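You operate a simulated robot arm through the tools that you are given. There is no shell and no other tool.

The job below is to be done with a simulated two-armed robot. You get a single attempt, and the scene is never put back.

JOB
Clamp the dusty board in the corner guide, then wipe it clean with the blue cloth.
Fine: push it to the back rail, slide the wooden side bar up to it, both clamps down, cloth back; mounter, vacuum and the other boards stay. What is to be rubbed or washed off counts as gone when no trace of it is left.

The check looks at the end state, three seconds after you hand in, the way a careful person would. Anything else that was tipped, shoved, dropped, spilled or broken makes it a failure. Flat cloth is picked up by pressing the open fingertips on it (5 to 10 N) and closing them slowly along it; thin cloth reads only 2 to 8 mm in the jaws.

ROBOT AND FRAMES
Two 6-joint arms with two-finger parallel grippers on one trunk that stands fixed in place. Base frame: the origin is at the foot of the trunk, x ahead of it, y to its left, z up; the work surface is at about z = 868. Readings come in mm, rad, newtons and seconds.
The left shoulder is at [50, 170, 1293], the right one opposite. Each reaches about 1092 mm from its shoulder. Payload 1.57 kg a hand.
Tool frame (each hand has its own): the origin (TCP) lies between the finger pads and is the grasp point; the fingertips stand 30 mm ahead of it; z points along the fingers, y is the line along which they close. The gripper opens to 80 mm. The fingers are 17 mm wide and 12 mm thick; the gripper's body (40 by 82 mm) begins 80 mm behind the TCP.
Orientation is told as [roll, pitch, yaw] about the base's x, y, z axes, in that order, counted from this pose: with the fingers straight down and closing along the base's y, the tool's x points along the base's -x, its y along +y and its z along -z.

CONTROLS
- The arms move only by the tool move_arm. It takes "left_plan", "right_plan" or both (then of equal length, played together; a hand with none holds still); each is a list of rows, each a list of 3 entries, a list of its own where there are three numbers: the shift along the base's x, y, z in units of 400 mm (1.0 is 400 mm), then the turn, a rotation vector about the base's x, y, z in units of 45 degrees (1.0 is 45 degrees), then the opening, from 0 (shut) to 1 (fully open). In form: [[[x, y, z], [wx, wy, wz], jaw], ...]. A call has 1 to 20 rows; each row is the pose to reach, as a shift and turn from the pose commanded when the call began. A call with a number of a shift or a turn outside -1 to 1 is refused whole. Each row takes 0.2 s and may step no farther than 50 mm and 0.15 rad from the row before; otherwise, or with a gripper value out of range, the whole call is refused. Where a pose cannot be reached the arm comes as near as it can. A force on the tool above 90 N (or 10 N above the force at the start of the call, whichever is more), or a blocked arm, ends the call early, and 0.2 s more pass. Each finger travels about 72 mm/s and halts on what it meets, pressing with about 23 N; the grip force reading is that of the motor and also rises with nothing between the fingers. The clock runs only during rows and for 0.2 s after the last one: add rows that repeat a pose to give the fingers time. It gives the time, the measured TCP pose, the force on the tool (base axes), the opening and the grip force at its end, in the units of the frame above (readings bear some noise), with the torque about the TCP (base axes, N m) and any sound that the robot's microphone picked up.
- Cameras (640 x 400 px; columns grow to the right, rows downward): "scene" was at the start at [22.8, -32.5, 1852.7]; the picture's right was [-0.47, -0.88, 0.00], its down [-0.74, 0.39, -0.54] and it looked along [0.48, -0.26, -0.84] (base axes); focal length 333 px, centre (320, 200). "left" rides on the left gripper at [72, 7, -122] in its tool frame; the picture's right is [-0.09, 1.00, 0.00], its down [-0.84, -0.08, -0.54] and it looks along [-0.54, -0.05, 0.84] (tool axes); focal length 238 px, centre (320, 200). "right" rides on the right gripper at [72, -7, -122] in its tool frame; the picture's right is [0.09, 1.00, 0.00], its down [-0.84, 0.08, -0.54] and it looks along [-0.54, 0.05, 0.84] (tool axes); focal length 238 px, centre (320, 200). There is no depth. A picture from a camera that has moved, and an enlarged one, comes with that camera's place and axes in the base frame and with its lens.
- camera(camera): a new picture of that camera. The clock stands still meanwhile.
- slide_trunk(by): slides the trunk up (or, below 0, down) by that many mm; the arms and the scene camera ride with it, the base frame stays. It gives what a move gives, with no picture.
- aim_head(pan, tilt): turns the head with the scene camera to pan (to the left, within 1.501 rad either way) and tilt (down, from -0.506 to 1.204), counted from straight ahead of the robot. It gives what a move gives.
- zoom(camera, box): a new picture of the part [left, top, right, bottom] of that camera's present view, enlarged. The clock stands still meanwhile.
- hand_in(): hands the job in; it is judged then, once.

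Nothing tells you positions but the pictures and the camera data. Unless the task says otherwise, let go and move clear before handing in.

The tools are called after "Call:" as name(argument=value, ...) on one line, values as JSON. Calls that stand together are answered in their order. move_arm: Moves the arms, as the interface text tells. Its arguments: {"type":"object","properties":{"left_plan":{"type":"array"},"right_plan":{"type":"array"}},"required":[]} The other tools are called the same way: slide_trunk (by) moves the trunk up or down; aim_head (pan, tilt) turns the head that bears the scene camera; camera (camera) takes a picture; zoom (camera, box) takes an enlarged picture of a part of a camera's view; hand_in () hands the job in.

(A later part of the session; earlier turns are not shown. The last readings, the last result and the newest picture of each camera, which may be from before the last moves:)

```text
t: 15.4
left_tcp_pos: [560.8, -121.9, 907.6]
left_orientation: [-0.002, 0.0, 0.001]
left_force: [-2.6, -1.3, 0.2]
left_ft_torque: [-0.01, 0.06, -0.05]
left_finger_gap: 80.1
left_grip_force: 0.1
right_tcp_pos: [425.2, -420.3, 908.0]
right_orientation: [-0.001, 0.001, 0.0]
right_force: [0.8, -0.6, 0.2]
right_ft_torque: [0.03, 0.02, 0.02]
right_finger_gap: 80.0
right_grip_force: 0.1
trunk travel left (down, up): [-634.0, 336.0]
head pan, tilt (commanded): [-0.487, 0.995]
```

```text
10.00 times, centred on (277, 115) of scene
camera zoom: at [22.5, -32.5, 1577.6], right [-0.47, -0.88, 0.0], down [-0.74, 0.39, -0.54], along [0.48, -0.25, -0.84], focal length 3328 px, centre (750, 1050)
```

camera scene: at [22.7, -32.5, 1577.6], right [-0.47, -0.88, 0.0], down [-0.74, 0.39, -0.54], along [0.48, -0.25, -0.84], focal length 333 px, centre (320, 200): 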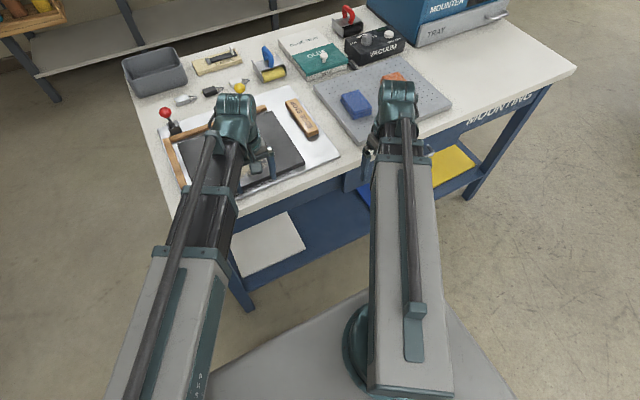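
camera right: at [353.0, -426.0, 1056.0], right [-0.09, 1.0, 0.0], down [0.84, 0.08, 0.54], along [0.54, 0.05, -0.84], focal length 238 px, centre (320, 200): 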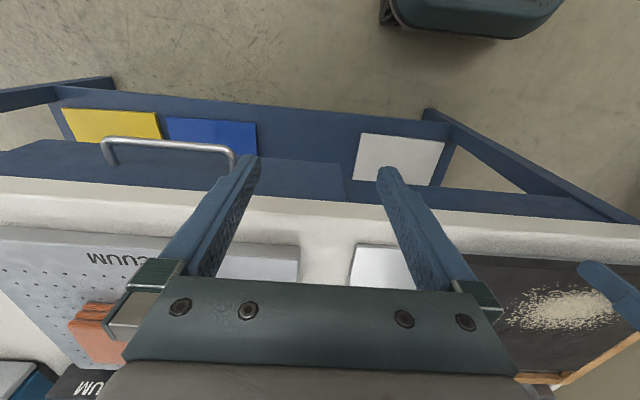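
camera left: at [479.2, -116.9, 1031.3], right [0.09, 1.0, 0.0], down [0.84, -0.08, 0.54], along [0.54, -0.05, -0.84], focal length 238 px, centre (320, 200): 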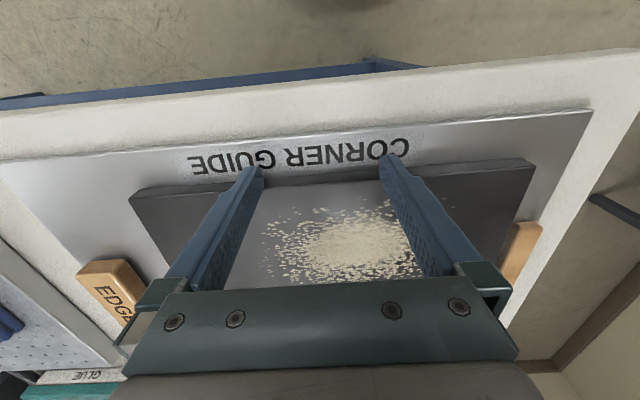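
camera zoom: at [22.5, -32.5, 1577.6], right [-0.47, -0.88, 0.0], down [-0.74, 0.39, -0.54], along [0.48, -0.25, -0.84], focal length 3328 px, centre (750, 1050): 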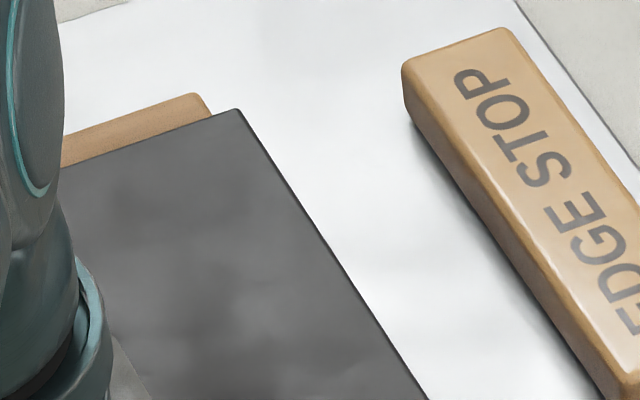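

Force is starting to build (−2.6 N). A little further to confirm a firm seat.

Call:
move_arm(left_plan=[[[0.0025, 0, 0], [0, 0, 0], 1], [[0.005, 0, 0], [0, 0, 0], 1]])

Call:
zoom(camera="scene", box=[155, 115, 219, 155])

Call:
zoom(camera="scene", box=[245, 95, 309, 135])

```text
t: 16.0
left_tcp_pos: [562.6, -122.5, 909.1]
left_orientation: [-0.002, 0.002, 0.001]
left_force: [-13.7, -1.3, -1.2]
left_ft_torque: [0.13, 0.39, 0.04]
left_finger_gap: 79.8
left_grip_force: 0.1
right_tcp_pos: [424.4, -419.2, 908.2]
right_orientation: [-0.001, 0.001, 0.002]
right_force: [-0.5, 0.1, -0.4]
right_ft_torque: [0.01, -0.01, 0.03]
right_finger_gap: 79.7
right_grip_force: 0.2
trunk travel left (down, up): [-634.0, 336.0]
head pan, tilt (commanded): [-0.487, 0.995]
```

```text
10.00 times, centred on (187, 135) of scene
camera zoom: at [21.3, -32.6, 1577.7], right [-0.47, -0.88, 0.0], down [-0.74, 0.39, -0.55], along [0.48, -0.25, -0.84], focal length 3328 px, centre (1650, 850)
```

zoom: 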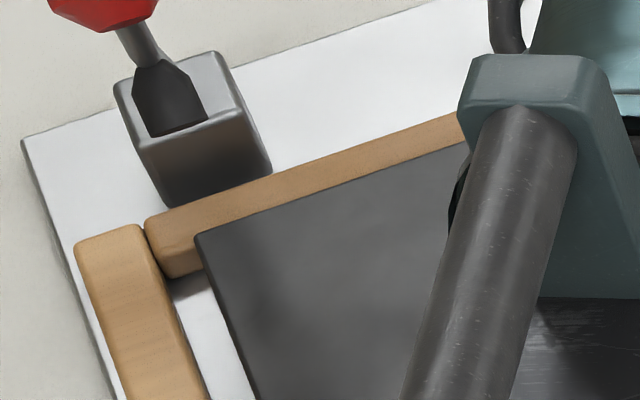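

```text
10.00 times, centred on (277, 115) of scene
camera zoom: at [21.3, -32.6, 1577.7], right [-0.47, -0.88, 0.0], down [-0.74, 0.39, -0.55], along [0.48, -0.25, -0.84], focal length 3328 px, centre (750, 1050)
```

zoom: 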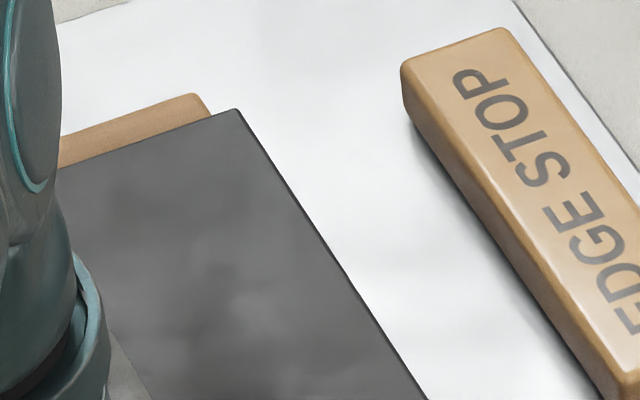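

The board is firmly against the back rail (−13.7 N). I'll ease off, park the left hand in front of the bench, raise the trunk a bit, and bring the right hand (jaws closed) to the outer side of the edge stop.

Call:
move_arm(left_plan=[[[-0.01, 0, 0], [0, 0, 0], 1], [[-0.05, 0, 0], [0, 0, 0], 1], [[-0.15, 0, 0], [0, 0, 0], 1], [[-0.25, 0, 0], [0, 0, 0], 1], [[-0.32, 0, 0], [0, 0, 0], 1], [[-0.33, 0.1, 0], [0, 0, 0], 1], [[-0.33, 0.2, 0], [0, 0, 0], 1], [[-0.33, 0.3, 0], [0, 0, 0], 1], [[-0.33, 0.4, 0], [0, 0, 0], 1], [[-0.33, 0.46, 0], [0, 0, 0], 1]])

Call:
slide_trunk(by=60)

Call:
camera(camera="scene")

Call:
zoom(camera="scene", box=[150, 80, 360, 220])

```text
t: 18.2
left_tcp_pos: [441.2, 58.6, 908.2]
left_orientation: [-0.003, 0.002, -0.001]
left_force: [0.1, 0.6, 0.1]
left_ft_torque: [0.01, -0.03, -0.01]
left_finger_gap: 79.8
left_grip_force: 0.0
left hand out of reach, approached as far as the arm can: row 9, 10
right_tcp_pos: [425.7, -419.9, 908.3]
right_orientation: [-0.001, 0.001, 0.0]
right_force: [0.0, -0.2, -0.3]
right_ft_torque: [0.0, -0.01, 0.0]
right_finger_gap: 80.2
right_grip_force: 0.2
trunk travel left (down, up): [-634.0, 336.0]
head pan, tilt (commanded): [-0.487, 0.995]
```

```text
t: 19.2
left_tcp_pos: [442.8, 57.8, 967.6]
left_orientation: [-0.001, 0.001, 0.001]
left_force: [-0.3, 0.7, -0.5]
left_ft_torque: [0.03, 0.02, -0.01]
left_finger_gap: 79.8
left_grip_force: 0.1
right_tcp_pos: [426.2, -419.2, 968.5]
right_orientation: [0.0, -0.001, -0.001]
right_force: [0.3, -0.2, -0.4]
right_ft_torque: [-0.04, 0.0, -0.02]
right_finger_gap: 80.1
right_grip_force: 0.0
trunk travel left (down, up): [-694.0, 276.0]
head pan, tilt (commanded): [-0.487, 0.995]
```

```text
taken
camera scene: at [22.9, -32.5, 1637.6], right [-0.47, -0.88, 0.0], down [-0.74, 0.39, -0.54], along [0.48, -0.25, -0.84], focal length 333 px, centre (320, 200)
```

scene: 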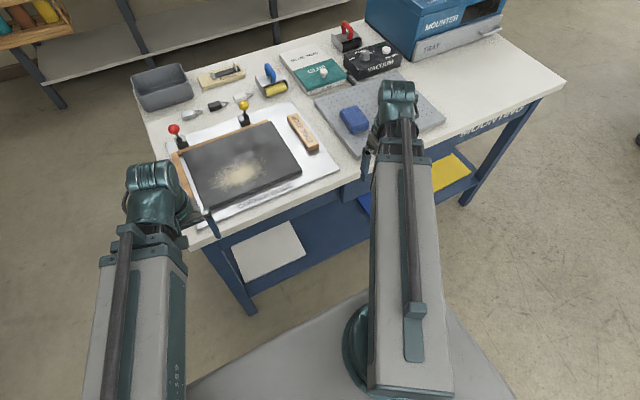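

```text
2.86 times, centred on (255, 150) of scene
camera zoom: at [22.9, -32.5, 1637.6], right [-0.47, -0.88, 0.0], down [-0.74, 0.39, -0.54], along [0.48, -0.25, -0.84], focal length 951 px, centre (506, 343)
```

zoom: 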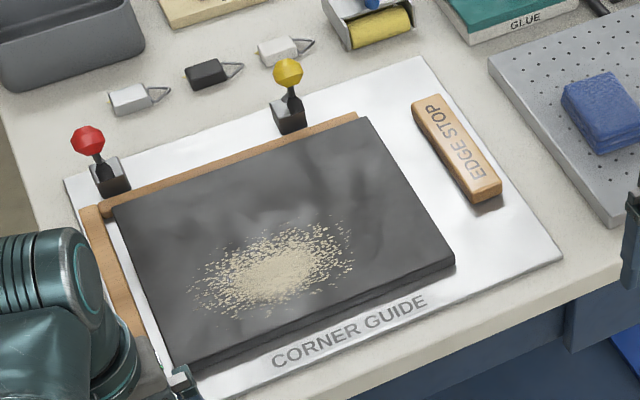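

Board is seated on the back rail with about 13 mm left to the left rail. Now the right hand goes, jaws shut, to the outer side of the edge stop (≈[692, −375]) still high.

Call:
move_arm(right_plan=[[[0.095, 0.016, 0], [0, 0, 0], 0.5], [[0.19, 0.032, 0], [0, 0, 0], 0], [[0.285, 0.048, 0], [0, 0, 0], 0], [[0.38, 0.064, 0], [0, 0, 0], 0], [[0.475, 0.08, 0], [0, 0, 0], 0], [[0.57, 0.096, 0], [0, 0, 0], 0], [[0.665, 0.11, 0], [0, 0, 0], 0]])

Call:
camera(camera="right")

Call:
camera(camera="scene")

```text
t: 20.8
left_tcp_pos: [442.4, 58.2, 967.2]
left_orientation: [-0.002, 0.001, 0.0]
left_force: [0.2, 0.1, -0.2]
left_ft_torque: [0.0, 0.01, -0.02]
left_finger_gap: 80.1
left_grip_force: 0.0
right_tcp_pos: [693.0, -377.1, 968.9]
right_orientation: [-0.001, 0.002, 0.0]
right_force: [-0.4, 0.0, -0.1]
right_ft_torque: [0.0, -0.01, 0.01]
right_finger_gap: 0.1
right_grip_force: 21.3
trunk travel left (down, up): [-694.0, 276.0]
head pan, tilt (commanded): [-0.487, 0.995]
```

```text
taken
camera right: at [619.8, -382.9, 1090.7], right [-0.09, 1.0, 0.0], down [0.84, 0.08, 0.54], along [0.54, 0.05, -0.84], focal length 238 px, centre (320, 200)
```

right: 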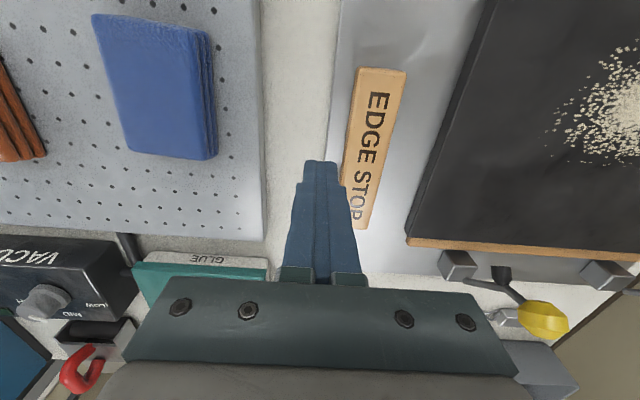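

```text
taken
camera scene: at [23.3, -32.4, 1637.6], right [-0.47, -0.88, 0.0], down [-0.74, 0.39, -0.54], along [0.48, -0.26, -0.84], focal length 333 px, centre (320, 200)
```

scene: 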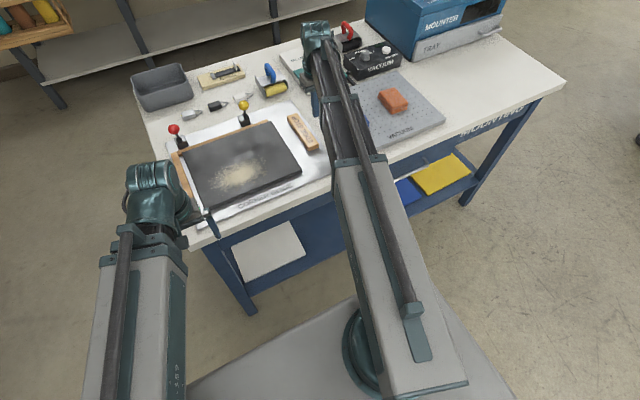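

The closed fingers sit about 15 mm outside the edge stop's outer face with nothing beneath. Lowering to pushing height.

Call:
slide_trunk(by=-60)

Call:
camera(camera="right")

```text
t: 21.8
left_tcp_pos: [442.9, 57.4, 908.5]
left_orientation: [-0.003, 0.001, -0.001]
left_force: [0.2, -0.3, 0.1]
left_ft_torque: [0.06, 0.01, -0.03]
left_finger_gap: 80.0
left_grip_force: 0.1
right_tcp_pos: [691.0, -376.2, 908.8]
right_orientation: [-0.001, 0.0, 0.0]
right_force: [0.4, 0.0, 0.1]
right_ft_torque: [-0.03, 0.02, -0.02]
right_finger_gap: 0.0
right_grip_force: 20.9
trunk travel left (down, up): [-634.0, 336.0]
head pan, tilt (commanded): [-0.487, 0.995]
```

```text
taken
camera right: at [618.8, -382.9, 1031.0], right [-0.09, 1.0, 0.0], down [0.84, 0.08, 0.54], along [0.54, 0.05, -0.84], focal length 238 px, centre (320, 200)
```

right: 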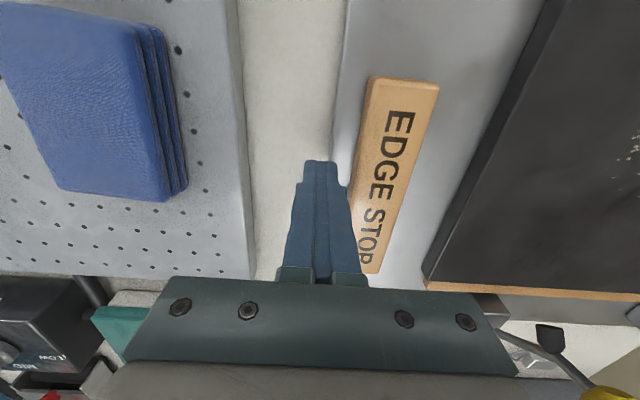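

Fingers are low beside the edge stop. Pushing it left (+y) gently toward the board.

Call:
move_arm(right_plan=[[[0.025, 0.0125, 0], [0, 0, 0], 0], [[0.025, 0.025, 0], [0, 0, 0], 0], [[0.025, 0.0375, 0], [0, 0, 0], 0], [[0.025, 0.05, 0], [0, 0, 0], 0], [[0.025, 0.0625, 0], [0, 0, 0], 0], [[0.025, 0.075, 0], [0, 0, 0], 0], [[0.025, 0.0875, 0], [0, 0, 0], 0], [[0.025, 0.1, 0], [0, 0, 0], 0]])

Call:
camera(camera="right")

Call:
zoom(camera="scene", box=[140, 60, 350, 210])

```text
t: 23.6
left_tcp_pos: [442.1, 58.6, 908.2]
left_orientation: [-0.002, 0.0, -0.001]
left_force: [0.8, -0.5, 0.4]
left_ft_torque: [0.0, -0.02, 0.02]
left_finger_gap: 80.1
left_grip_force: 0.0
right_tcp_pos: [702.2, -335.5, 907.3]
right_orientation: [0.001, 0.0, 0.0]
right_force: [-0.7, 0.1, 0.3]
right_ft_torque: [-0.02, -0.01, 0.0]
right_finger_gap: 0.0
right_grip_force: 21.4
trunk travel left (down, up): [-634.0, 336.0]
head pan, tilt (commanded): [-0.487, 0.995]
```

```text
taken
camera right: at [629.4, -342.7, 1031.0], right [-0.09, 1.0, 0.0], down [0.84, 0.08, 0.54], along [0.54, 0.05, -0.84], focal length 238 px, centre (320, 200)
```

right: 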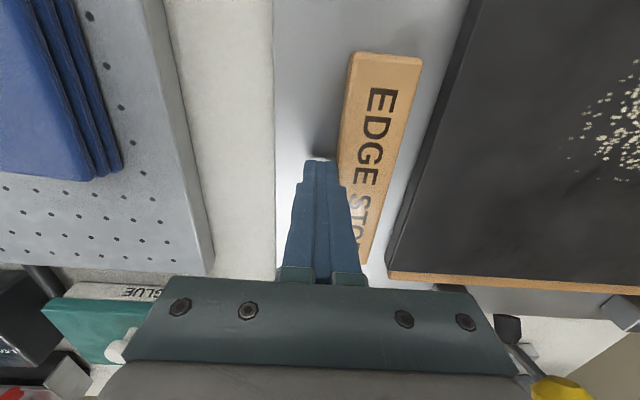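

```text
2.67 times, centred on (245, 135) of scene
camera zoom: at [22.8, -32.4, 1577.7], right [-0.47, -0.88, 0.0], down [-0.74, 0.39, -0.54], along [0.48, -0.26, -0.84], focal length 888 px, centre (520, 373)
```

zoom: 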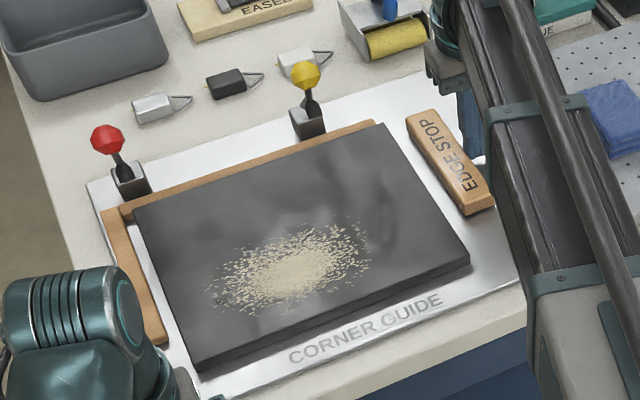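

The edge stop slides straight. Continuing toward the board.

Call:
move_arm(right_plan=[[[0, 0.01, 0], [0, 0, 0], 0], [[0, 0.02, 0], [0, 0, 0], 0], [[0, 0.03, 0], [0, 0, 0], 0], [[0, 0.04, 0], [0, 0, 0], 0], [[0, 0.05, 0], [0, 0, 0], 0]])

Call:
camera(camera="right")

Call:
zoom(camera="scene", box=[140, 60, 350, 210])

```text
t: 24.8
left_tcp_pos: [443.1, 57.2, 907.8]
left_orientation: [-0.001, 0.003, 0.0]
left_force: [0.4, 0.1, 0.0]
left_ft_torque: [0.0, -0.03, 0.02]
left_finger_gap: 80.0
left_grip_force: 0.1
right_tcp_pos: [700.9, -316.9, 908.4]
right_orientation: [0.0, 0.001, 0.0]
right_force: [0.4, -0.4, -0.2]
right_ft_torque: [-0.05, -0.01, 0.0]
right_finger_gap: 0.2
right_grip_force: 21.7
trunk travel left (down, up): [-634.0, 336.0]
head pan, tilt (commanded): [-0.487, 0.995]
```

```text
taken
camera right: at [628.5, -322.8, 1030.9], right [-0.09, 1.0, 0.0], down [0.84, 0.08, 0.54], along [0.54, 0.05, -0.84], focal length 238 px, centre (320, 200)
```

right: 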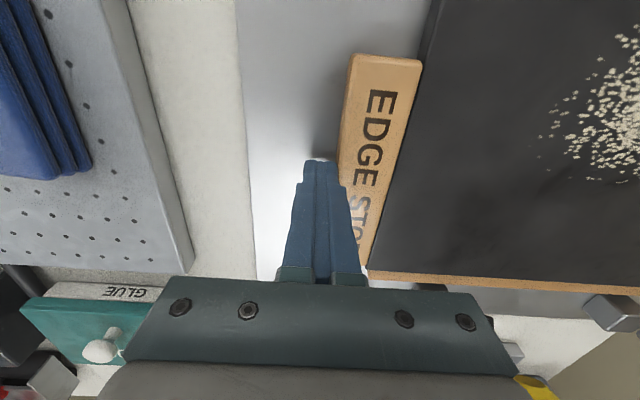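

```text
2.67 times, centred on (245, 135) of scene
camera zoom: at [22.9, -32.5, 1577.6], right [-0.47, -0.88, 0.0], down [-0.74, 0.39, -0.54], along [0.48, -0.26, -0.84], focal length 888 px, centre (520, 373)
```

zoom: 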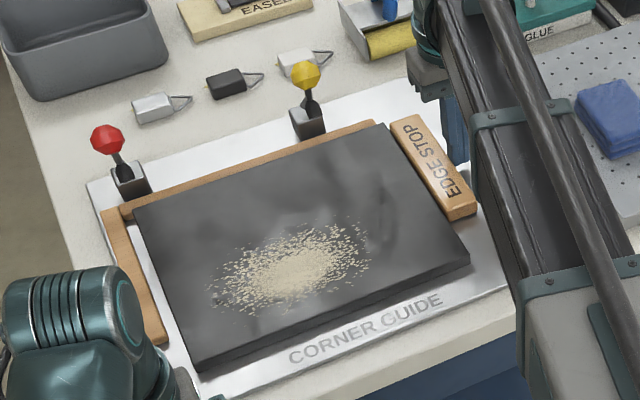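

The edge stop is almost at the board. I'll keep pushing so the board also slides into the left rail, watching force.

Call:
move_arm(right_plan=[[[0, 0.0075, 0], [0, 0, 0], 0], [[0, 0.015, 0], [0, 0, 0], 0], [[0, 0.0225, 0], [0, 0, 0], 0]])

Call:
camera(camera="right")

Call:
zoom(camera="scene", box=[140, 60, 350, 210])

```text
t: 25.6
left_tcp_pos: [442.2, 57.6, 908.3]
left_orientation: [-0.001, 0.002, 0.001]
left_force: [-0.3, 0.8, -0.3]
left_ft_torque: [-0.03, 0.0, -0.02]
left_finger_gap: 79.9
left_grip_force: 0.0
right_tcp_pos: [700.2, -306.9, 907.3]
right_orientation: [0.001, 0.002, -0.001]
right_force: [-0.4, -1.4, -1.0]
right_ft_torque: [-0.07, 0.02, 0.02]
right_finger_gap: 0.0
right_grip_force: 21.6
trunk travel left (down, up): [-634.0, 336.0]
head pan, tilt (commanded): [-0.487, 0.995]
```

```text
taken
camera right: at [628.2, -314.5, 1030.9], right [-0.09, 1.0, 0.0], down [0.84, 0.08, 0.54], along [0.54, 0.05, -0.84], focal length 238 px, centre (320, 200)
```

right: 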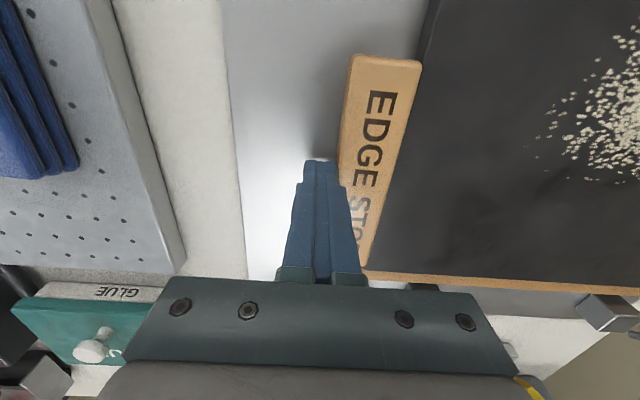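

```text
2.67 times, centred on (245, 135) of scene
camera zoom: at [22.8, -32.6, 1577.6], right [-0.47, -0.88, 0.0], down [-0.74, 0.39, -0.54], along [0.48, -0.25, -0.84], focal length 888 px, centre (520, 373)
```

zoom: 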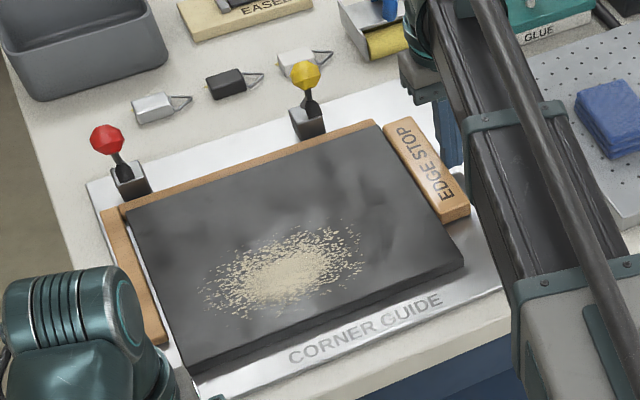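

The board now moves left together with the edge stop. Continuing in 2 mm steps.

Call:
move_arm(right_plan=[[[0, 0.005, 0], [0, 0, 0], 0], [[0, 0.01, 0], [0, 0, 0], 0], [[0, 0.014, 0], [0, 0, 0], 0]])

Call:
zoom(camera="scene", box=[140, 60, 350, 210])

Call:
zoom(camera="scene", box=[155, 115, 219, 155])

```text
t: 26.4
left_tcp_pos: [442.1, 56.9, 908.7]
left_orientation: [0.001, 0.002, 0.0]
left_force: [0.2, 0.3, -0.5]
left_ft_torque: [-0.03, -0.03, 0.0]
left_finger_gap: 79.9
left_grip_force: 0.0
right_tcp_pos: [700.6, -304.1, 908.7]
right_orientation: [-0.003, -0.002, -0.002]
right_force: [-1.3, -6.7, 1.8]
right_ft_torque: [-0.15, 0.07, 0.03]
right_finger_gap: 0.2
right_grip_force: 21.2
trunk travel left (down, up): [-634.0, 336.0]
head pan, tilt (commanded): [-0.487, 0.995]
```

```text
2.67 times, centred on (245, 135) of scene
camera zoom: at [22.6, -33.1, 1577.7], right [-0.47, -0.88, 0.0], down [-0.74, 0.39, -0.54], along [0.48, -0.25, -0.84], focal length 888 px, centre (520, 373)
```

zoom: 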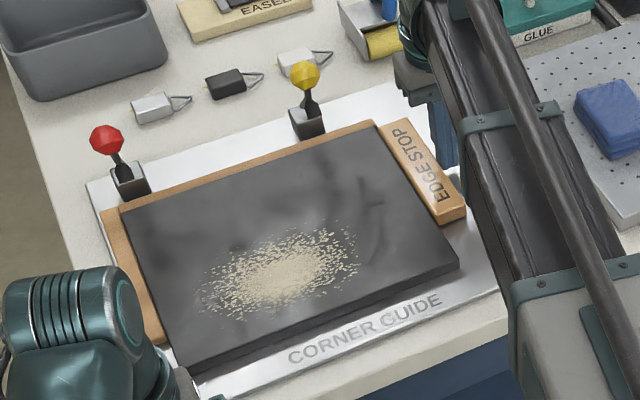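

```text
10.00 times, centred on (187, 135) of scene
camera zoom: at [22.6, -33.1, 1577.7], right [-0.47, -0.88, 0.0], down [-0.74, 0.39, -0.54], along [0.48, -0.25, -0.84], focal length 3328 px, centre (1650, 850)
```

zoom: 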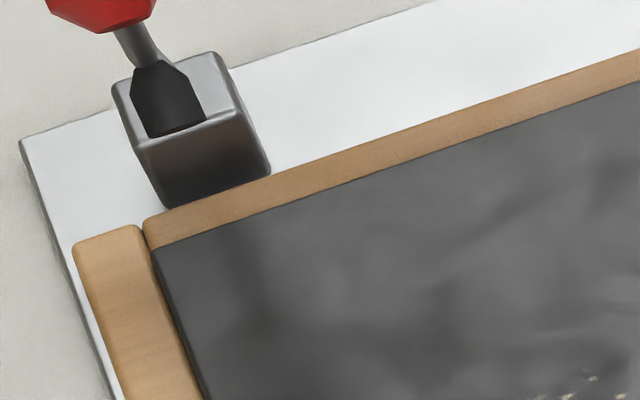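

Contact with the left rail (−6.7 N); the board nests in the corner. One small extra nudge, then check the right end.

Call:
move_arm(right_plan=[[[0, 0.0015, 0], [0, 0, 0], 0], [[0, 0.003, 0], [0, 0, 0], 0]])

Call:
zoom(camera="scene", box=[240, 90, 304, 130])

Call:
zoom(camera="scene", box=[165, 140, 229, 210])

Call:
camera(camera="right")

```text
t: 27.0
left_tcp_pos: [441.8, 56.0, 908.2]
left_orientation: [0.0, 0.002, 0.0]
left_force: [1.4, 0.0, -0.5]
left_ft_torque: [0.02, -0.01, 0.02]
left_finger_gap: 79.9
left_grip_force: 0.0
right_tcp_pos: [701.3, -304.2, 909.1]
right_orientation: [-0.001, 0.0, -0.001]
right_force: [-2.7, -13.8, 1.6]
right_ft_torque: [-0.26, 0.04, 0.09]
right_finger_gap: 0.0
right_grip_force: 21.6
trunk travel left (down, up): [-634.0, 336.0]
head pan, tilt (commanded): [-0.487, 0.995]
```

```text
10.00 times, centred on (272, 110) of scene
camera zoom: at [22.4, -34.0, 1577.6], right [-0.47, -0.88, 0.0], down [-0.74, 0.39, -0.54], along [0.48, -0.25, -0.84], focal length 3328 px, centre (800, 1100)
```

zoom: 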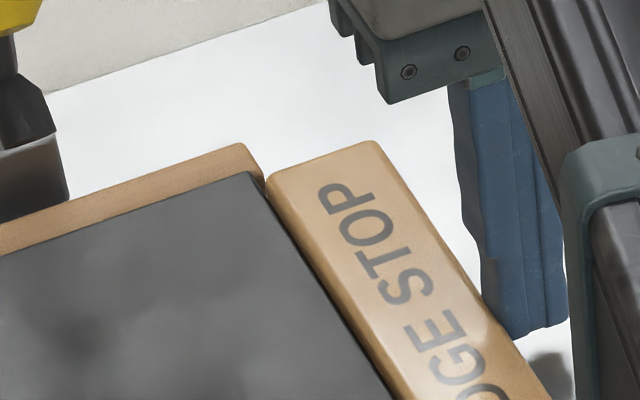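

```text
5.71 times, centred on (197, 175) of scene
camera zoom: at [22.4, -34.0, 1577.6], right [-0.47, -0.88, 0.0], down [-0.74, 0.39, -0.54], along [0.48, -0.25, -0.84], focal length 1902 px, centre (1023, 343)
```

zoom: 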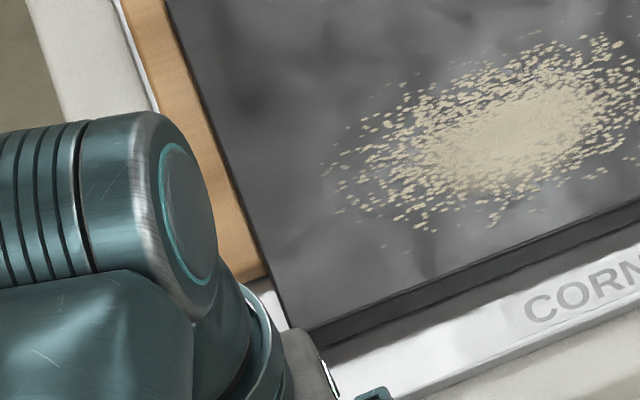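

```text
taken
camera right: at [628.4, -309.4, 1030.9], right [-0.09, 1.0, 0.0], down [0.84, 0.08, 0.54], along [0.54, 0.05, -0.84], focal length 238 px, centre (320, 200)
```

right: 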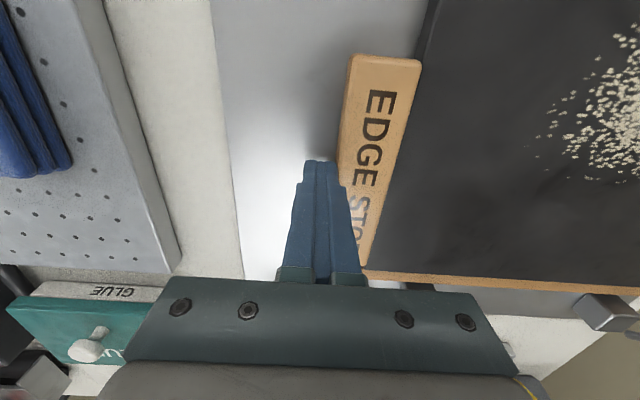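

Board is snug in the corner and the edge stop is against it (−13.8 N). Now I back the right hand off, raise the trunk, and bring it over behind the yellow knob ([788, −190, 981]).

Call:
move_arm(right_plan=[[[0, -0.005, 0], [0, 0, 0], 0], [[0, -0.03, 0], [0, 0, 0], 0], [[0, -0.07, 0], [0, 0, 0], 0]])

Call:
slide_trunk(by=150)

Call:
camera(camera="right")

Call:
zoom(camera="scene", box=[140, 90, 360, 250])

```text
t: 27.8
left_tcp_pos: [442.1, 58.7, 908.4]
left_orientation: [-0.003, 0.001, 0.002]
left_force: [0.8, 0.3, 0.0]
left_ft_torque: [-0.02, -0.01, 0.01]
left_finger_gap: 80.0
left_grip_force: 0.0
right_tcp_pos: [701.7, -328.1, 908.7]
right_orientation: [0.004, 0.0, 0.003]
right_force: [0.4, 0.1, -0.1]
right_ft_torque: [0.03, 0.0, -0.03]
right_finger_gap: 0.0
right_grip_force: 21.6
trunk travel left (down, up): [-634.0, 336.0]
head pan, tilt (commanded): [-0.487, 0.995]
```

```text
t: 29.6
left_tcp_pos: [443.2, 58.3, 1058.1]
left_orientation: [-0.002, 0.0, 0.0]
left_force: [-0.2, -0.6, 0.4]
left_ft_torque: [0.04, 0.0, -0.01]
left_finger_gap: 80.1
left_grip_force: 0.0
right_tcp_pos: [701.2, -327.7, 1058.8]
right_orientation: [0.002, 0.0, 0.0]
right_force: [0.8, 0.0, 0.2]
right_ft_torque: [-0.03, 0.05, 0.03]
right_finger_gap: 0.0
right_grip_force: 21.1
trunk travel left (down, up): [-784.0, 186.0]
head pan, tilt (commanded): [-0.487, 0.995]
```

```text
taken
camera right: at [628.9, -335.1, 1180.8], right [-0.09, 1.0, 0.0], down [0.84, 0.08, 0.54], along [0.54, 0.05, -0.84], focal length 238 px, centre (320, 200)
```

right: 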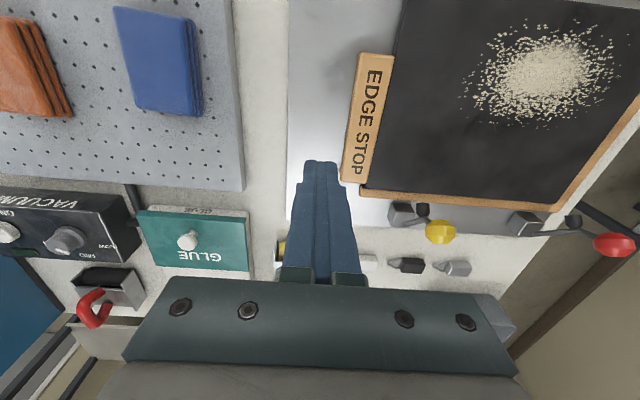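

```text
2.50 times, centred on (250, 170) of scene
camera zoom: at [23.0, -32.5, 1727.6], right [-0.47, -0.88, 0.0], down [-0.74, 0.39, -0.54], along [0.48, -0.26, -0.84], focal length 832 px, centre (495, 275)
```

zoom: 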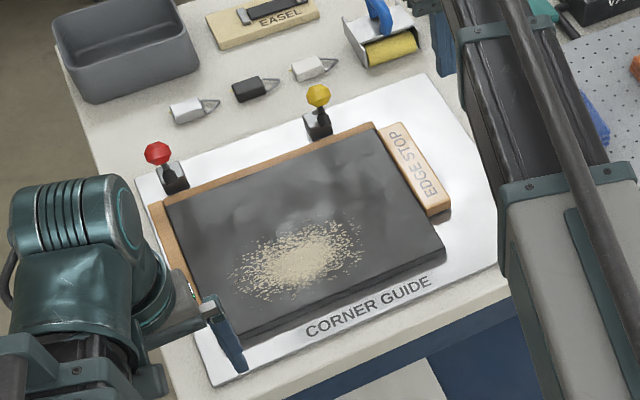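

The yellow knob is confirmed near [788, −189, 981]. Moving the right hand, still high, to just behind it.

Call:
move_arm(right_plan=[[[0.0645, 0.0692, 0], [0, 0, 0], 0], [[0.129, 0.1384, 0], [0, 0, 0], 0], [[0.1935, 0.2076, 0], [0, 0, 0], 0], [[0.258, 0.2768, 0], [0, 0, 0], 0], [[0.3275, 0.346, 0], [0, 0, 0], 0]])

Call:
camera(camera="right")

Call:
zoom(camera="scene", box=[140, 70, 360, 230])

```text
t: 30.8
left_tcp_pos: [442.2, 58.2, 1057.9]
left_orientation: [-0.004, 0.002, 0.001]
left_force: [0.7, 0.1, 0.6]
left_ft_torque: [-0.04, -0.02, 0.0]
left_finger_gap: 79.9
left_grip_force: 0.0
right_tcp_pos: [831.5, -188.7, 1057.7]
right_orientation: [0.0, 0.0, 0.0]
right_force: [1.0, 1.3, 0.7]
right_ft_torque: [-0.01, -0.01, 0.0]
right_finger_gap: 0.0
right_grip_force: 21.4
trunk travel left (down, up): [-784.0, 186.0]
head pan, tilt (commanded): [-0.487, 0.995]
```

```text
taken
camera right: at [759.6, -195.4, 1180.7], right [-0.09, 1.0, 0.0], down [0.84, 0.08, 0.54], along [0.54, 0.05, -0.84], focal length 238 px, centre (320, 200)
```

right: 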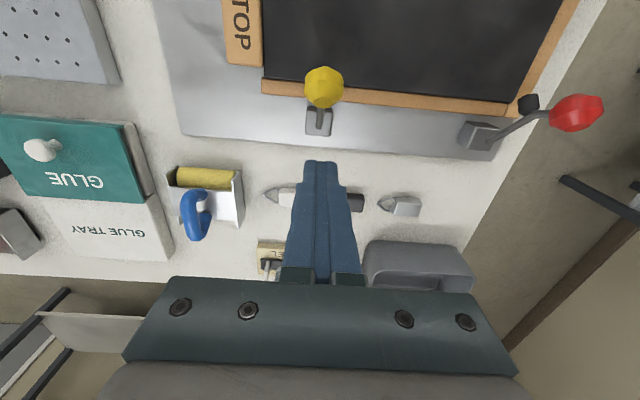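

```text
2.50 times, centred on (250, 150) of scene
camera zoom: at [23.4, -32.0, 1727.6], right [-0.47, -0.88, 0.0], down [-0.74, 0.39, -0.54], along [0.48, -0.26, -0.84], focal length 832 px, centre (495, 325)
```

zoom: 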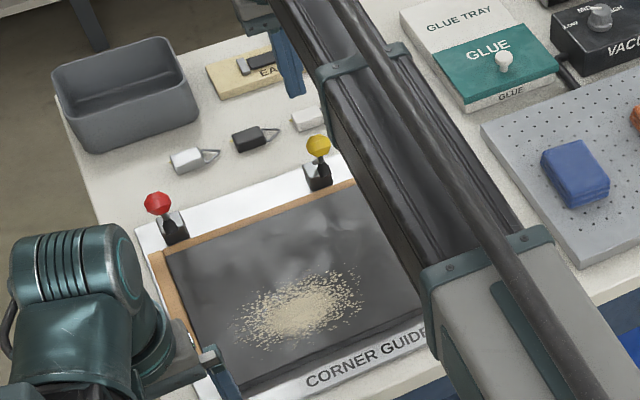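

Geometry confirmed: block near x≈825, knob at x≈787. I'll step back 6 mm more and lower so the fingertips are behind the yellow knob's lever.

Call:
move_arm(right_plan=[[[0.016, 0, 0], [0, 0, 0], 0]])

Call:
slide_trunk(by=-85)

Call:
camera(camera="right")

Call:
zoom(camera="scene", box=[190, 60, 290, 130])

```text
t: 31.1
left_tcp_pos: [441.8, 57.5, 1058.5]
left_orientation: [-0.002, 0.001, 0.001]
left_force: [0.1, 0.0, -0.2]
left_ft_torque: [-0.01, -0.02, -0.03]
left_finger_gap: 80.0
left_grip_force: 0.1
right_tcp_pos: [837.9, -189.0, 1057.7]
right_orientation: [0.0, 0.0, 0.002]
right_force: [-0.3, 0.5, -0.9]
right_ft_torque: [0.04, -0.02, -0.01]
right_finger_gap: 0.0
right_grip_force: 21.6
trunk travel left (down, up): [-784.0, 186.0]
head pan, tilt (commanded): [-0.487, 0.995]
```

```text
t: 32.4
left_tcp_pos: [442.4, 57.3, 973.3]
left_orientation: [-0.001, 0.003, -0.001]
left_force: [0.1, 0.3, 0.8]
left_ft_torque: [-0.02, 0.03, 0.0]
left_finger_gap: 80.1
left_grip_force: 0.1
right_tcp_pos: [836.9, -188.9, 973.5]
right_orientation: [-0.001, -0.001, 0.0]
right_force: [-0.8, 0.8, 0.3]
right_ft_torque: [-0.02, -0.01, -0.02]
right_finger_gap: 0.1
right_grip_force: 22.0
trunk travel left (down, up): [-699.0, 271.0]
head pan, tilt (commanded): [-0.487, 0.995]
```

```text
taken
camera right: at [765.4, -195.8, 1096.1], right [-0.09, 1.0, 0.0], down [0.84, 0.08, 0.54], along [0.54, 0.05, -0.84], focal length 238 px, centre (320, 200)
```

right: 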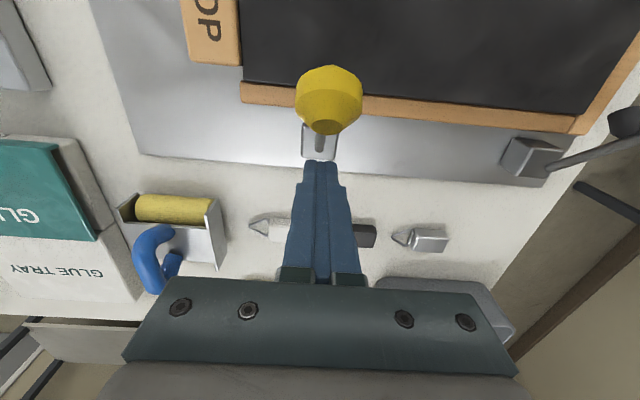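

```text
5.71 times, centred on (240, 95) of scene
camera zoom: at [22.7, -32.4, 1642.7], right [-0.47, -0.88, 0.0], down [-0.74, 0.39, -0.54], along [0.48, -0.26, -0.84], focal length 1902 px, centre (777, 800)
```

zoom: 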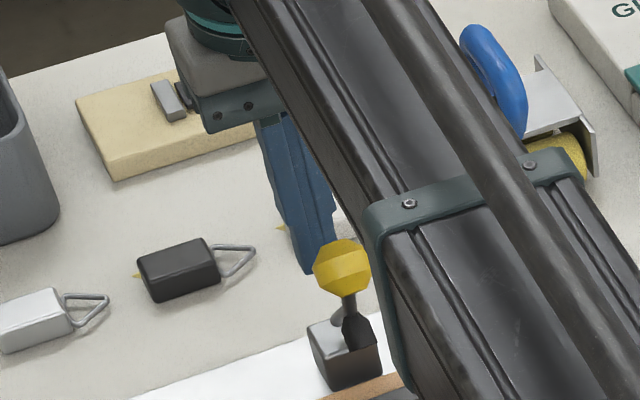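

The fingers stand right behind the yellow knob. Pushing it forward toward the board in small steps.

Call:
move_arm(right_plan=[[[-0.03, 0, 0], [0, 0, 0], 0], [[-0.055, 0, 0], [0, 0, 0], 0], [[-0.07, 0, 0], [0, 0, 0], 0], [[-0.085, 0, 0], [0, 0, 0], 0], [[-0.1, 0, 0], [0, 0, 0], 0], [[-0.115, 0, 0], [0, 0, 0], 0]])

Call:
camera(camera="right")

Call:
zoom(camera="scene", box=[190, 60, 290, 130])

```text
t: 33.8
left_tcp_pos: [441.7, 57.6, 973.8]
left_orientation: [-0.002, 0.004, 0.001]
left_force: [0.0, -0.7, -0.1]
left_ft_torque: [0.02, 0.03, -0.01]
left_finger_gap: 80.1
left_grip_force: 0.0
right_tcp_pos: [792.2, -190.6, 974.2]
right_orientation: [0.0, 0.001, -0.001]
right_force: [0.1, -0.8, -0.5]
right_ft_torque: [0.03, 0.03, 0.03]
right_finger_gap: 0.0
right_grip_force: 21.1
trunk travel left (down, up): [-699.0, 271.0]
head pan, tilt (commanded): [-0.487, 0.995]
```

```text
taken
camera right: at [719.4, -196.6, 1096.1], right [-0.09, 1.0, 0.0], down [0.84, 0.08, 0.54], along [0.54, 0.05, -0.84], focal length 238 px, centre (320, 200)
```

right: 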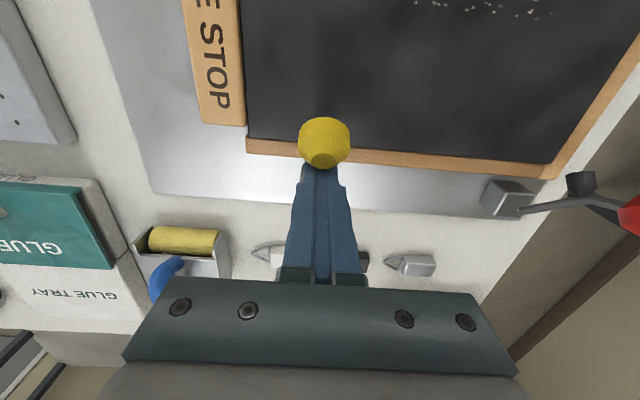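

```text
5.71 times, centred on (240, 95) of scene
camera zoom: at [22.6, -32.4, 1642.7], right [-0.47, -0.88, 0.0], down [-0.74, 0.39, -0.54], along [0.48, -0.26, -0.84], focal length 1902 px, centre (777, 800)
```

zoom: 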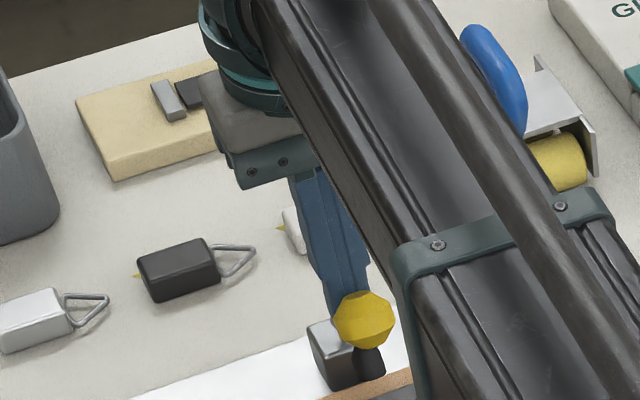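

The knob swings forward as expected (now about [768, −190, 964]). Continuing.

Call:
move_arm(right_plan=[[[-0.0125, 0, 0], [0, 0, 0], 0], [[-0.025, 0, 0], [0, 0, 0], 0], [[-0.0375, 0, 0], [0, 0, 0], 0], [[-0.05, 0, 0], [0, 0, 0], 0]])

Call:
camera(camera="right")

Call:
zoom(camera="scene", box=[190, 60, 290, 130])

```text
t: 34.8
left_tcp_pos: [441.9, 58.1, 973.2]
left_orientation: [-0.003, 0.002, -0.001]
left_force: [0.5, 0.3, 0.3]
left_ft_torque: [-0.02, -0.04, -0.02]
left_finger_gap: 80.0
left_grip_force: 0.1
right_tcp_pos: [772.4, -190.0, 973.6]
right_orientation: [0.0, -0.001, 0.001]
right_force: [-0.8, -0.5, 0.8]
right_ft_torque: [0.01, -0.02, 0.05]
right_finger_gap: 0.0
right_grip_force: 21.7
trunk travel left (down, up): [-699.0, 271.0]
head pan, tilt (commanded): [-0.487, 0.995]
```

```text
taken
camera right: at [699.1, -196.1, 1096.0], right [-0.09, 1.0, 0.0], down [0.84, 0.08, 0.54], along [0.54, 0.05, -0.84], focal length 238 px, centre (320, 200)
```

right: 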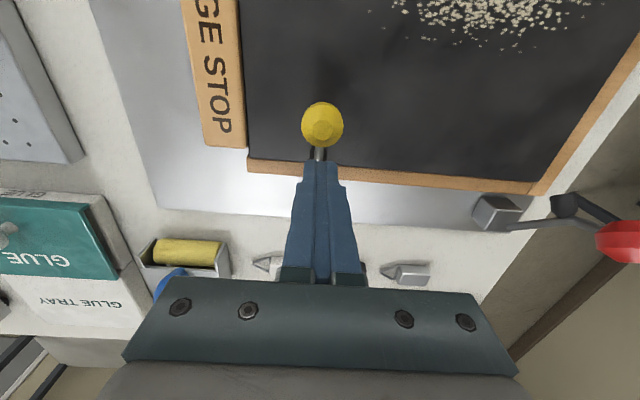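

```text
5.71 times, centred on (240, 95) of scene
camera zoom: at [22.8, -32.4, 1642.7], right [-0.47, -0.88, 0.0], down [-0.74, 0.39, -0.54], along [0.48, -0.26, -0.84], focal length 1902 px, centre (777, 800)
```

zoom: 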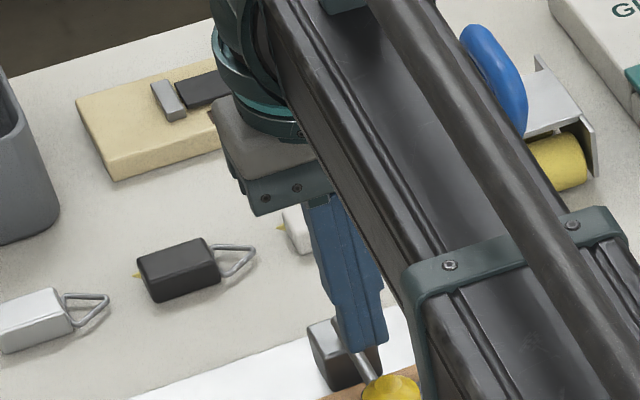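

The knob has moved ahead of the fingers by itself and dropped. I'll inspect whether the pad is down on the board.

Call:
zoom(camera="scene", box=[215, 95, 295, 145])

Call:
zoom(camera="right", box=[260, 80, 380, 200])

Call:
camera(camera="left")

```text
8.00 times, centred on (255, 120) of scene
camera zoom: at [22.8, -32.4, 1642.7], right [-0.47, -0.88, 0.0], down [-0.74, 0.39, -0.54], along [0.48, -0.26, -0.84], focal length 2663 px, centre (840, 840)
```

zoom: 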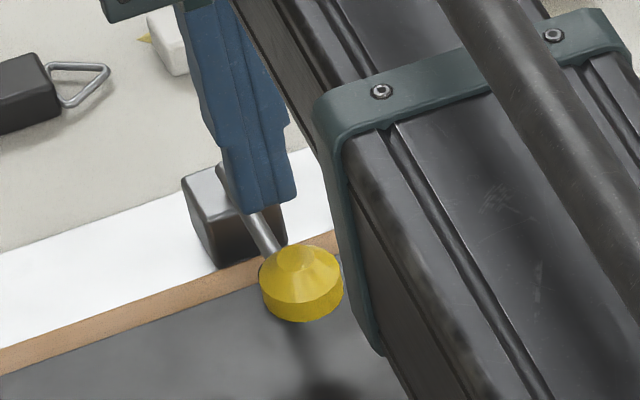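

```text
3.33 times, centred on (320, 140) of right
camera zoom: at [699.1, -196.1, 1096.0], right [-0.09, 1.0, 0.0], down [0.84, 0.08, 0.54], along [0.54, 0.05, -0.84], focal length 794 px, centre (320, 400)
```

zoom: 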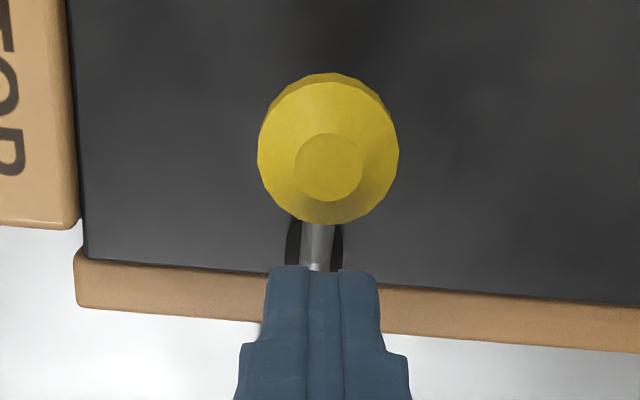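

```text
taken
camera left: at [370.2, 63.9, 1096.5], right [0.09, 1.0, 0.0], down [0.84, -0.08, 0.54], along [0.54, -0.05, -0.84], focal length 238 px, centre (320, 200)
```

left: 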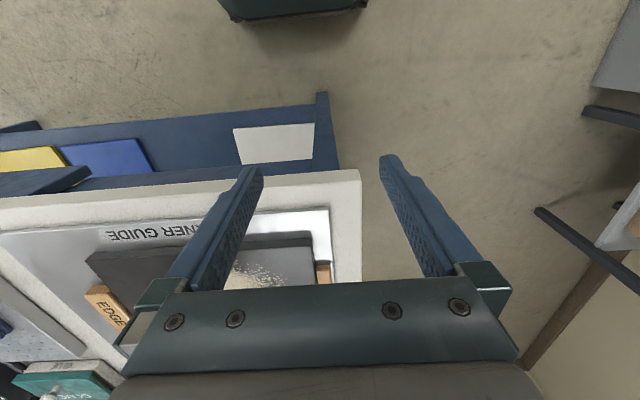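

The pad appears down near the board's back edge. To make sure it is fully closed, I'll go over the knob and press gently down on it with the trunk.

Call:
slide_trunk(by=25)

Call:
move_arm(right_plan=[[[-0.035, 0, 0], [0, 0, 0], 0], [[-0.07, 0, 0], [0, 0, 0], 0]])

Call:
camera(camera="right")

Call:
zoom(camera="scene", box=[215, 95, 295, 145])

```text
t: 35.5
left_tcp_pos: [442.6, 57.0, 998.0]
left_orientation: [-0.001, 0.002, 0.0]
left_force: [-0.4, 0.4, 0.3]
left_ft_torque: [0.0, 0.02, -0.02]
left_finger_gap: 79.9
left_grip_force: 0.2
right_tcp_pos: [772.8, -190.5, 998.1]
right_orientation: [0.001, 0.0, 0.0]
right_force: [0.1, 0.2, -0.6]
right_ft_torque: [0.04, -0.02, 0.0]
right_finger_gap: 0.0
right_grip_force: 21.4
trunk travel left (down, up): [-724.0, 246.0]
head pan, tilt (commanded): [-0.487, 0.995]
```

```text
t: 36.1
left_tcp_pos: [442.8, 57.8, 999.2]
left_orientation: [-0.001, 0.002, 0.001]
left_force: [-0.2, -0.6, 0.9]
left_ft_torque: [0.02, 0.03, -0.01]
left_finger_gap: 80.3
left_grip_force: 0.1
right_tcp_pos: [740.5, -190.0, 997.9]
right_orientation: [-0.002, 0.002, 0.001]
right_force: [-0.6, 0.2, 0.3]
right_ft_torque: [0.0, 0.02, -0.01]
right_finger_gap: 0.1
right_grip_force: 20.6
trunk travel left (down, up): [-724.0, 246.0]
head pan, tilt (commanded): [-0.487, 0.995]
```

```text
taken
camera right: at [669.7, -195.7, 1121.0], right [-0.09, 1.0, 0.0], down [0.84, 0.08, 0.54], along [0.54, 0.05, -0.84], focal length 238 px, centre (320, 200)
```

right: 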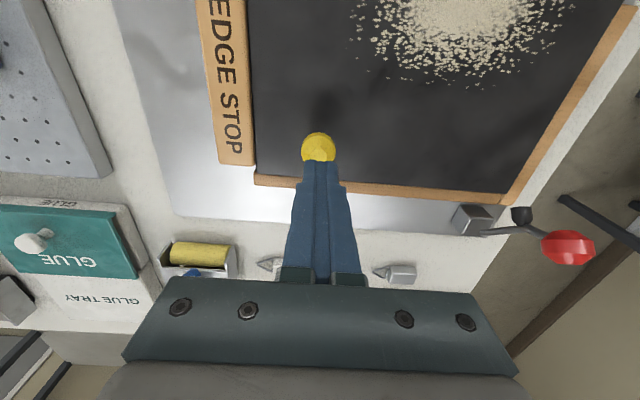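

```text
8.00 times, centred on (255, 120) of scene
camera zoom: at [22.6, -32.4, 1667.7], right [-0.47, -0.88, 0.0], down [-0.74, 0.39, -0.54], along [0.48, -0.26, -0.84], focal length 2663 px, centre (840, 840)
```

zoom: 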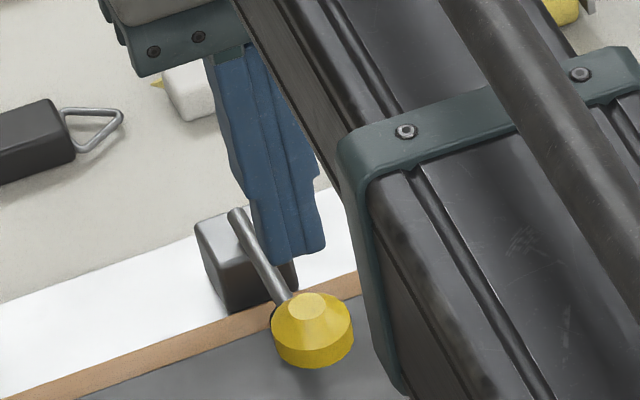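

The knob is at about [741, −190, 930], directly under the fingertips (now at z≈968). Lowering carefully to press on it.

Call:
slide_trunk(by=-16)

Call:
slide_trunk(by=-6)

Call:
zoom(camera="scene", box=[215, 95, 295, 145])

```text
t: 36.7
left_tcp_pos: [441.5, 56.7, 982.2]
left_orientation: [-0.002, 0.002, 0.001]
left_force: [0.1, 0.5, 0.1]
left_ft_torque: [0.0, 0.0, -0.01]
left_finger_gap: 79.5
left_grip_force: 0.0
right_tcp_pos: [743.0, -188.6, 982.9]
right_orientation: [-0.001, 0.0, 0.0]
right_force: [-0.1, -0.2, 0.1]
right_ft_torque: [0.0, 0.02, -0.02]
right_finger_gap: 0.1
right_grip_force: 21.1
trunk travel left (down, up): [-708.0, 262.0]
head pan, tilt (commanded): [-0.487, 0.995]
```

```text
t: 37.2
left_tcp_pos: [442.8, 57.8, 975.5]
left_orientation: [-0.002, 0.002, -0.001]
left_force: [0.2, 0.0, -0.1]
left_ft_torque: [-0.01, 0.01, 0.04]
left_finger_gap: 80.1
left_grip_force: 0.0
right_tcp_pos: [742.5, -188.9, 976.1]
right_orientation: [-0.001, 0.0, 0.0]
right_force: [0.8, 0.6, 1.1]
right_ft_torque: [-0.01, -0.02, -0.01]
right_finger_gap: 0.0
right_grip_force: 21.1
trunk travel left (down, up): [-702.0, 268.0]
head pan, tilt (commanded): [-0.487, 0.995]
```

```text
8.00 times, centred on (255, 120) of scene
camera zoom: at [22.7, -32.4, 1645.6], right [-0.47, -0.88, 0.0], down [-0.74, 0.39, -0.54], along [0.48, -0.26, -0.84], focal length 2663 px, centre (840, 840)
```

zoom: 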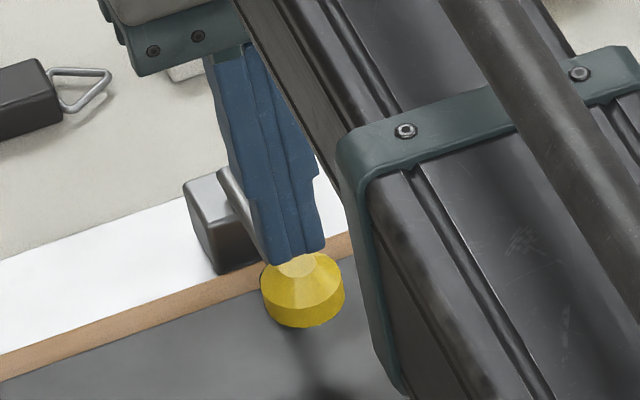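

Almost touching. Lowering 3 mm at a time.

Call:
slide_trunk(by=-3)

Call:
slide_trunk(by=-2)

```text
t: 37.8
left_tcp_pos: [441.6, 57.2, 974.4]
left_orientation: [-0.002, 0.001, 0.001]
left_force: [0.0, -0.3, 0.7]
left_ft_torque: [0.03, 0.02, -0.02]
left_finger_gap: 80.1
left_grip_force: 0.0
right_tcp_pos: [743.0, -188.2, 973.9]
right_orientation: [0.0, -0.001, 0.0]
right_force: [-0.3, 0.2, -0.3]
right_ft_torque: [0.0, 0.0, 0.0]
right_finger_gap: 0.0
right_grip_force: 21.4
trunk travel left (down, up): [-699.0, 271.0]
head pan, tilt (commanded): [-0.487, 0.995]
```

```text
t: 38.3
left_tcp_pos: [442.8, 58.1, 971.4]
left_orientation: [-0.002, 0.002, 0.0]
left_force: [-0.2, 0.6, 0.3]
left_ft_torque: [0.04, 0.0, 0.0]
left_finger_gap: 79.9
left_grip_force: 0.0
right_tcp_pos: [742.3, -189.5, 971.2]
right_orientation: [0.0, 0.002, 0.0]
right_force: [-0.5, 0.6, -0.6]
right_ft_torque: [-0.03, -0.02, 0.0]
right_finger_gap: 0.0
right_grip_force: 21.1
trunk travel left (down, up): [-697.0, 273.0]
head pan, tilt (commanded): [-0.487, 0.995]
```

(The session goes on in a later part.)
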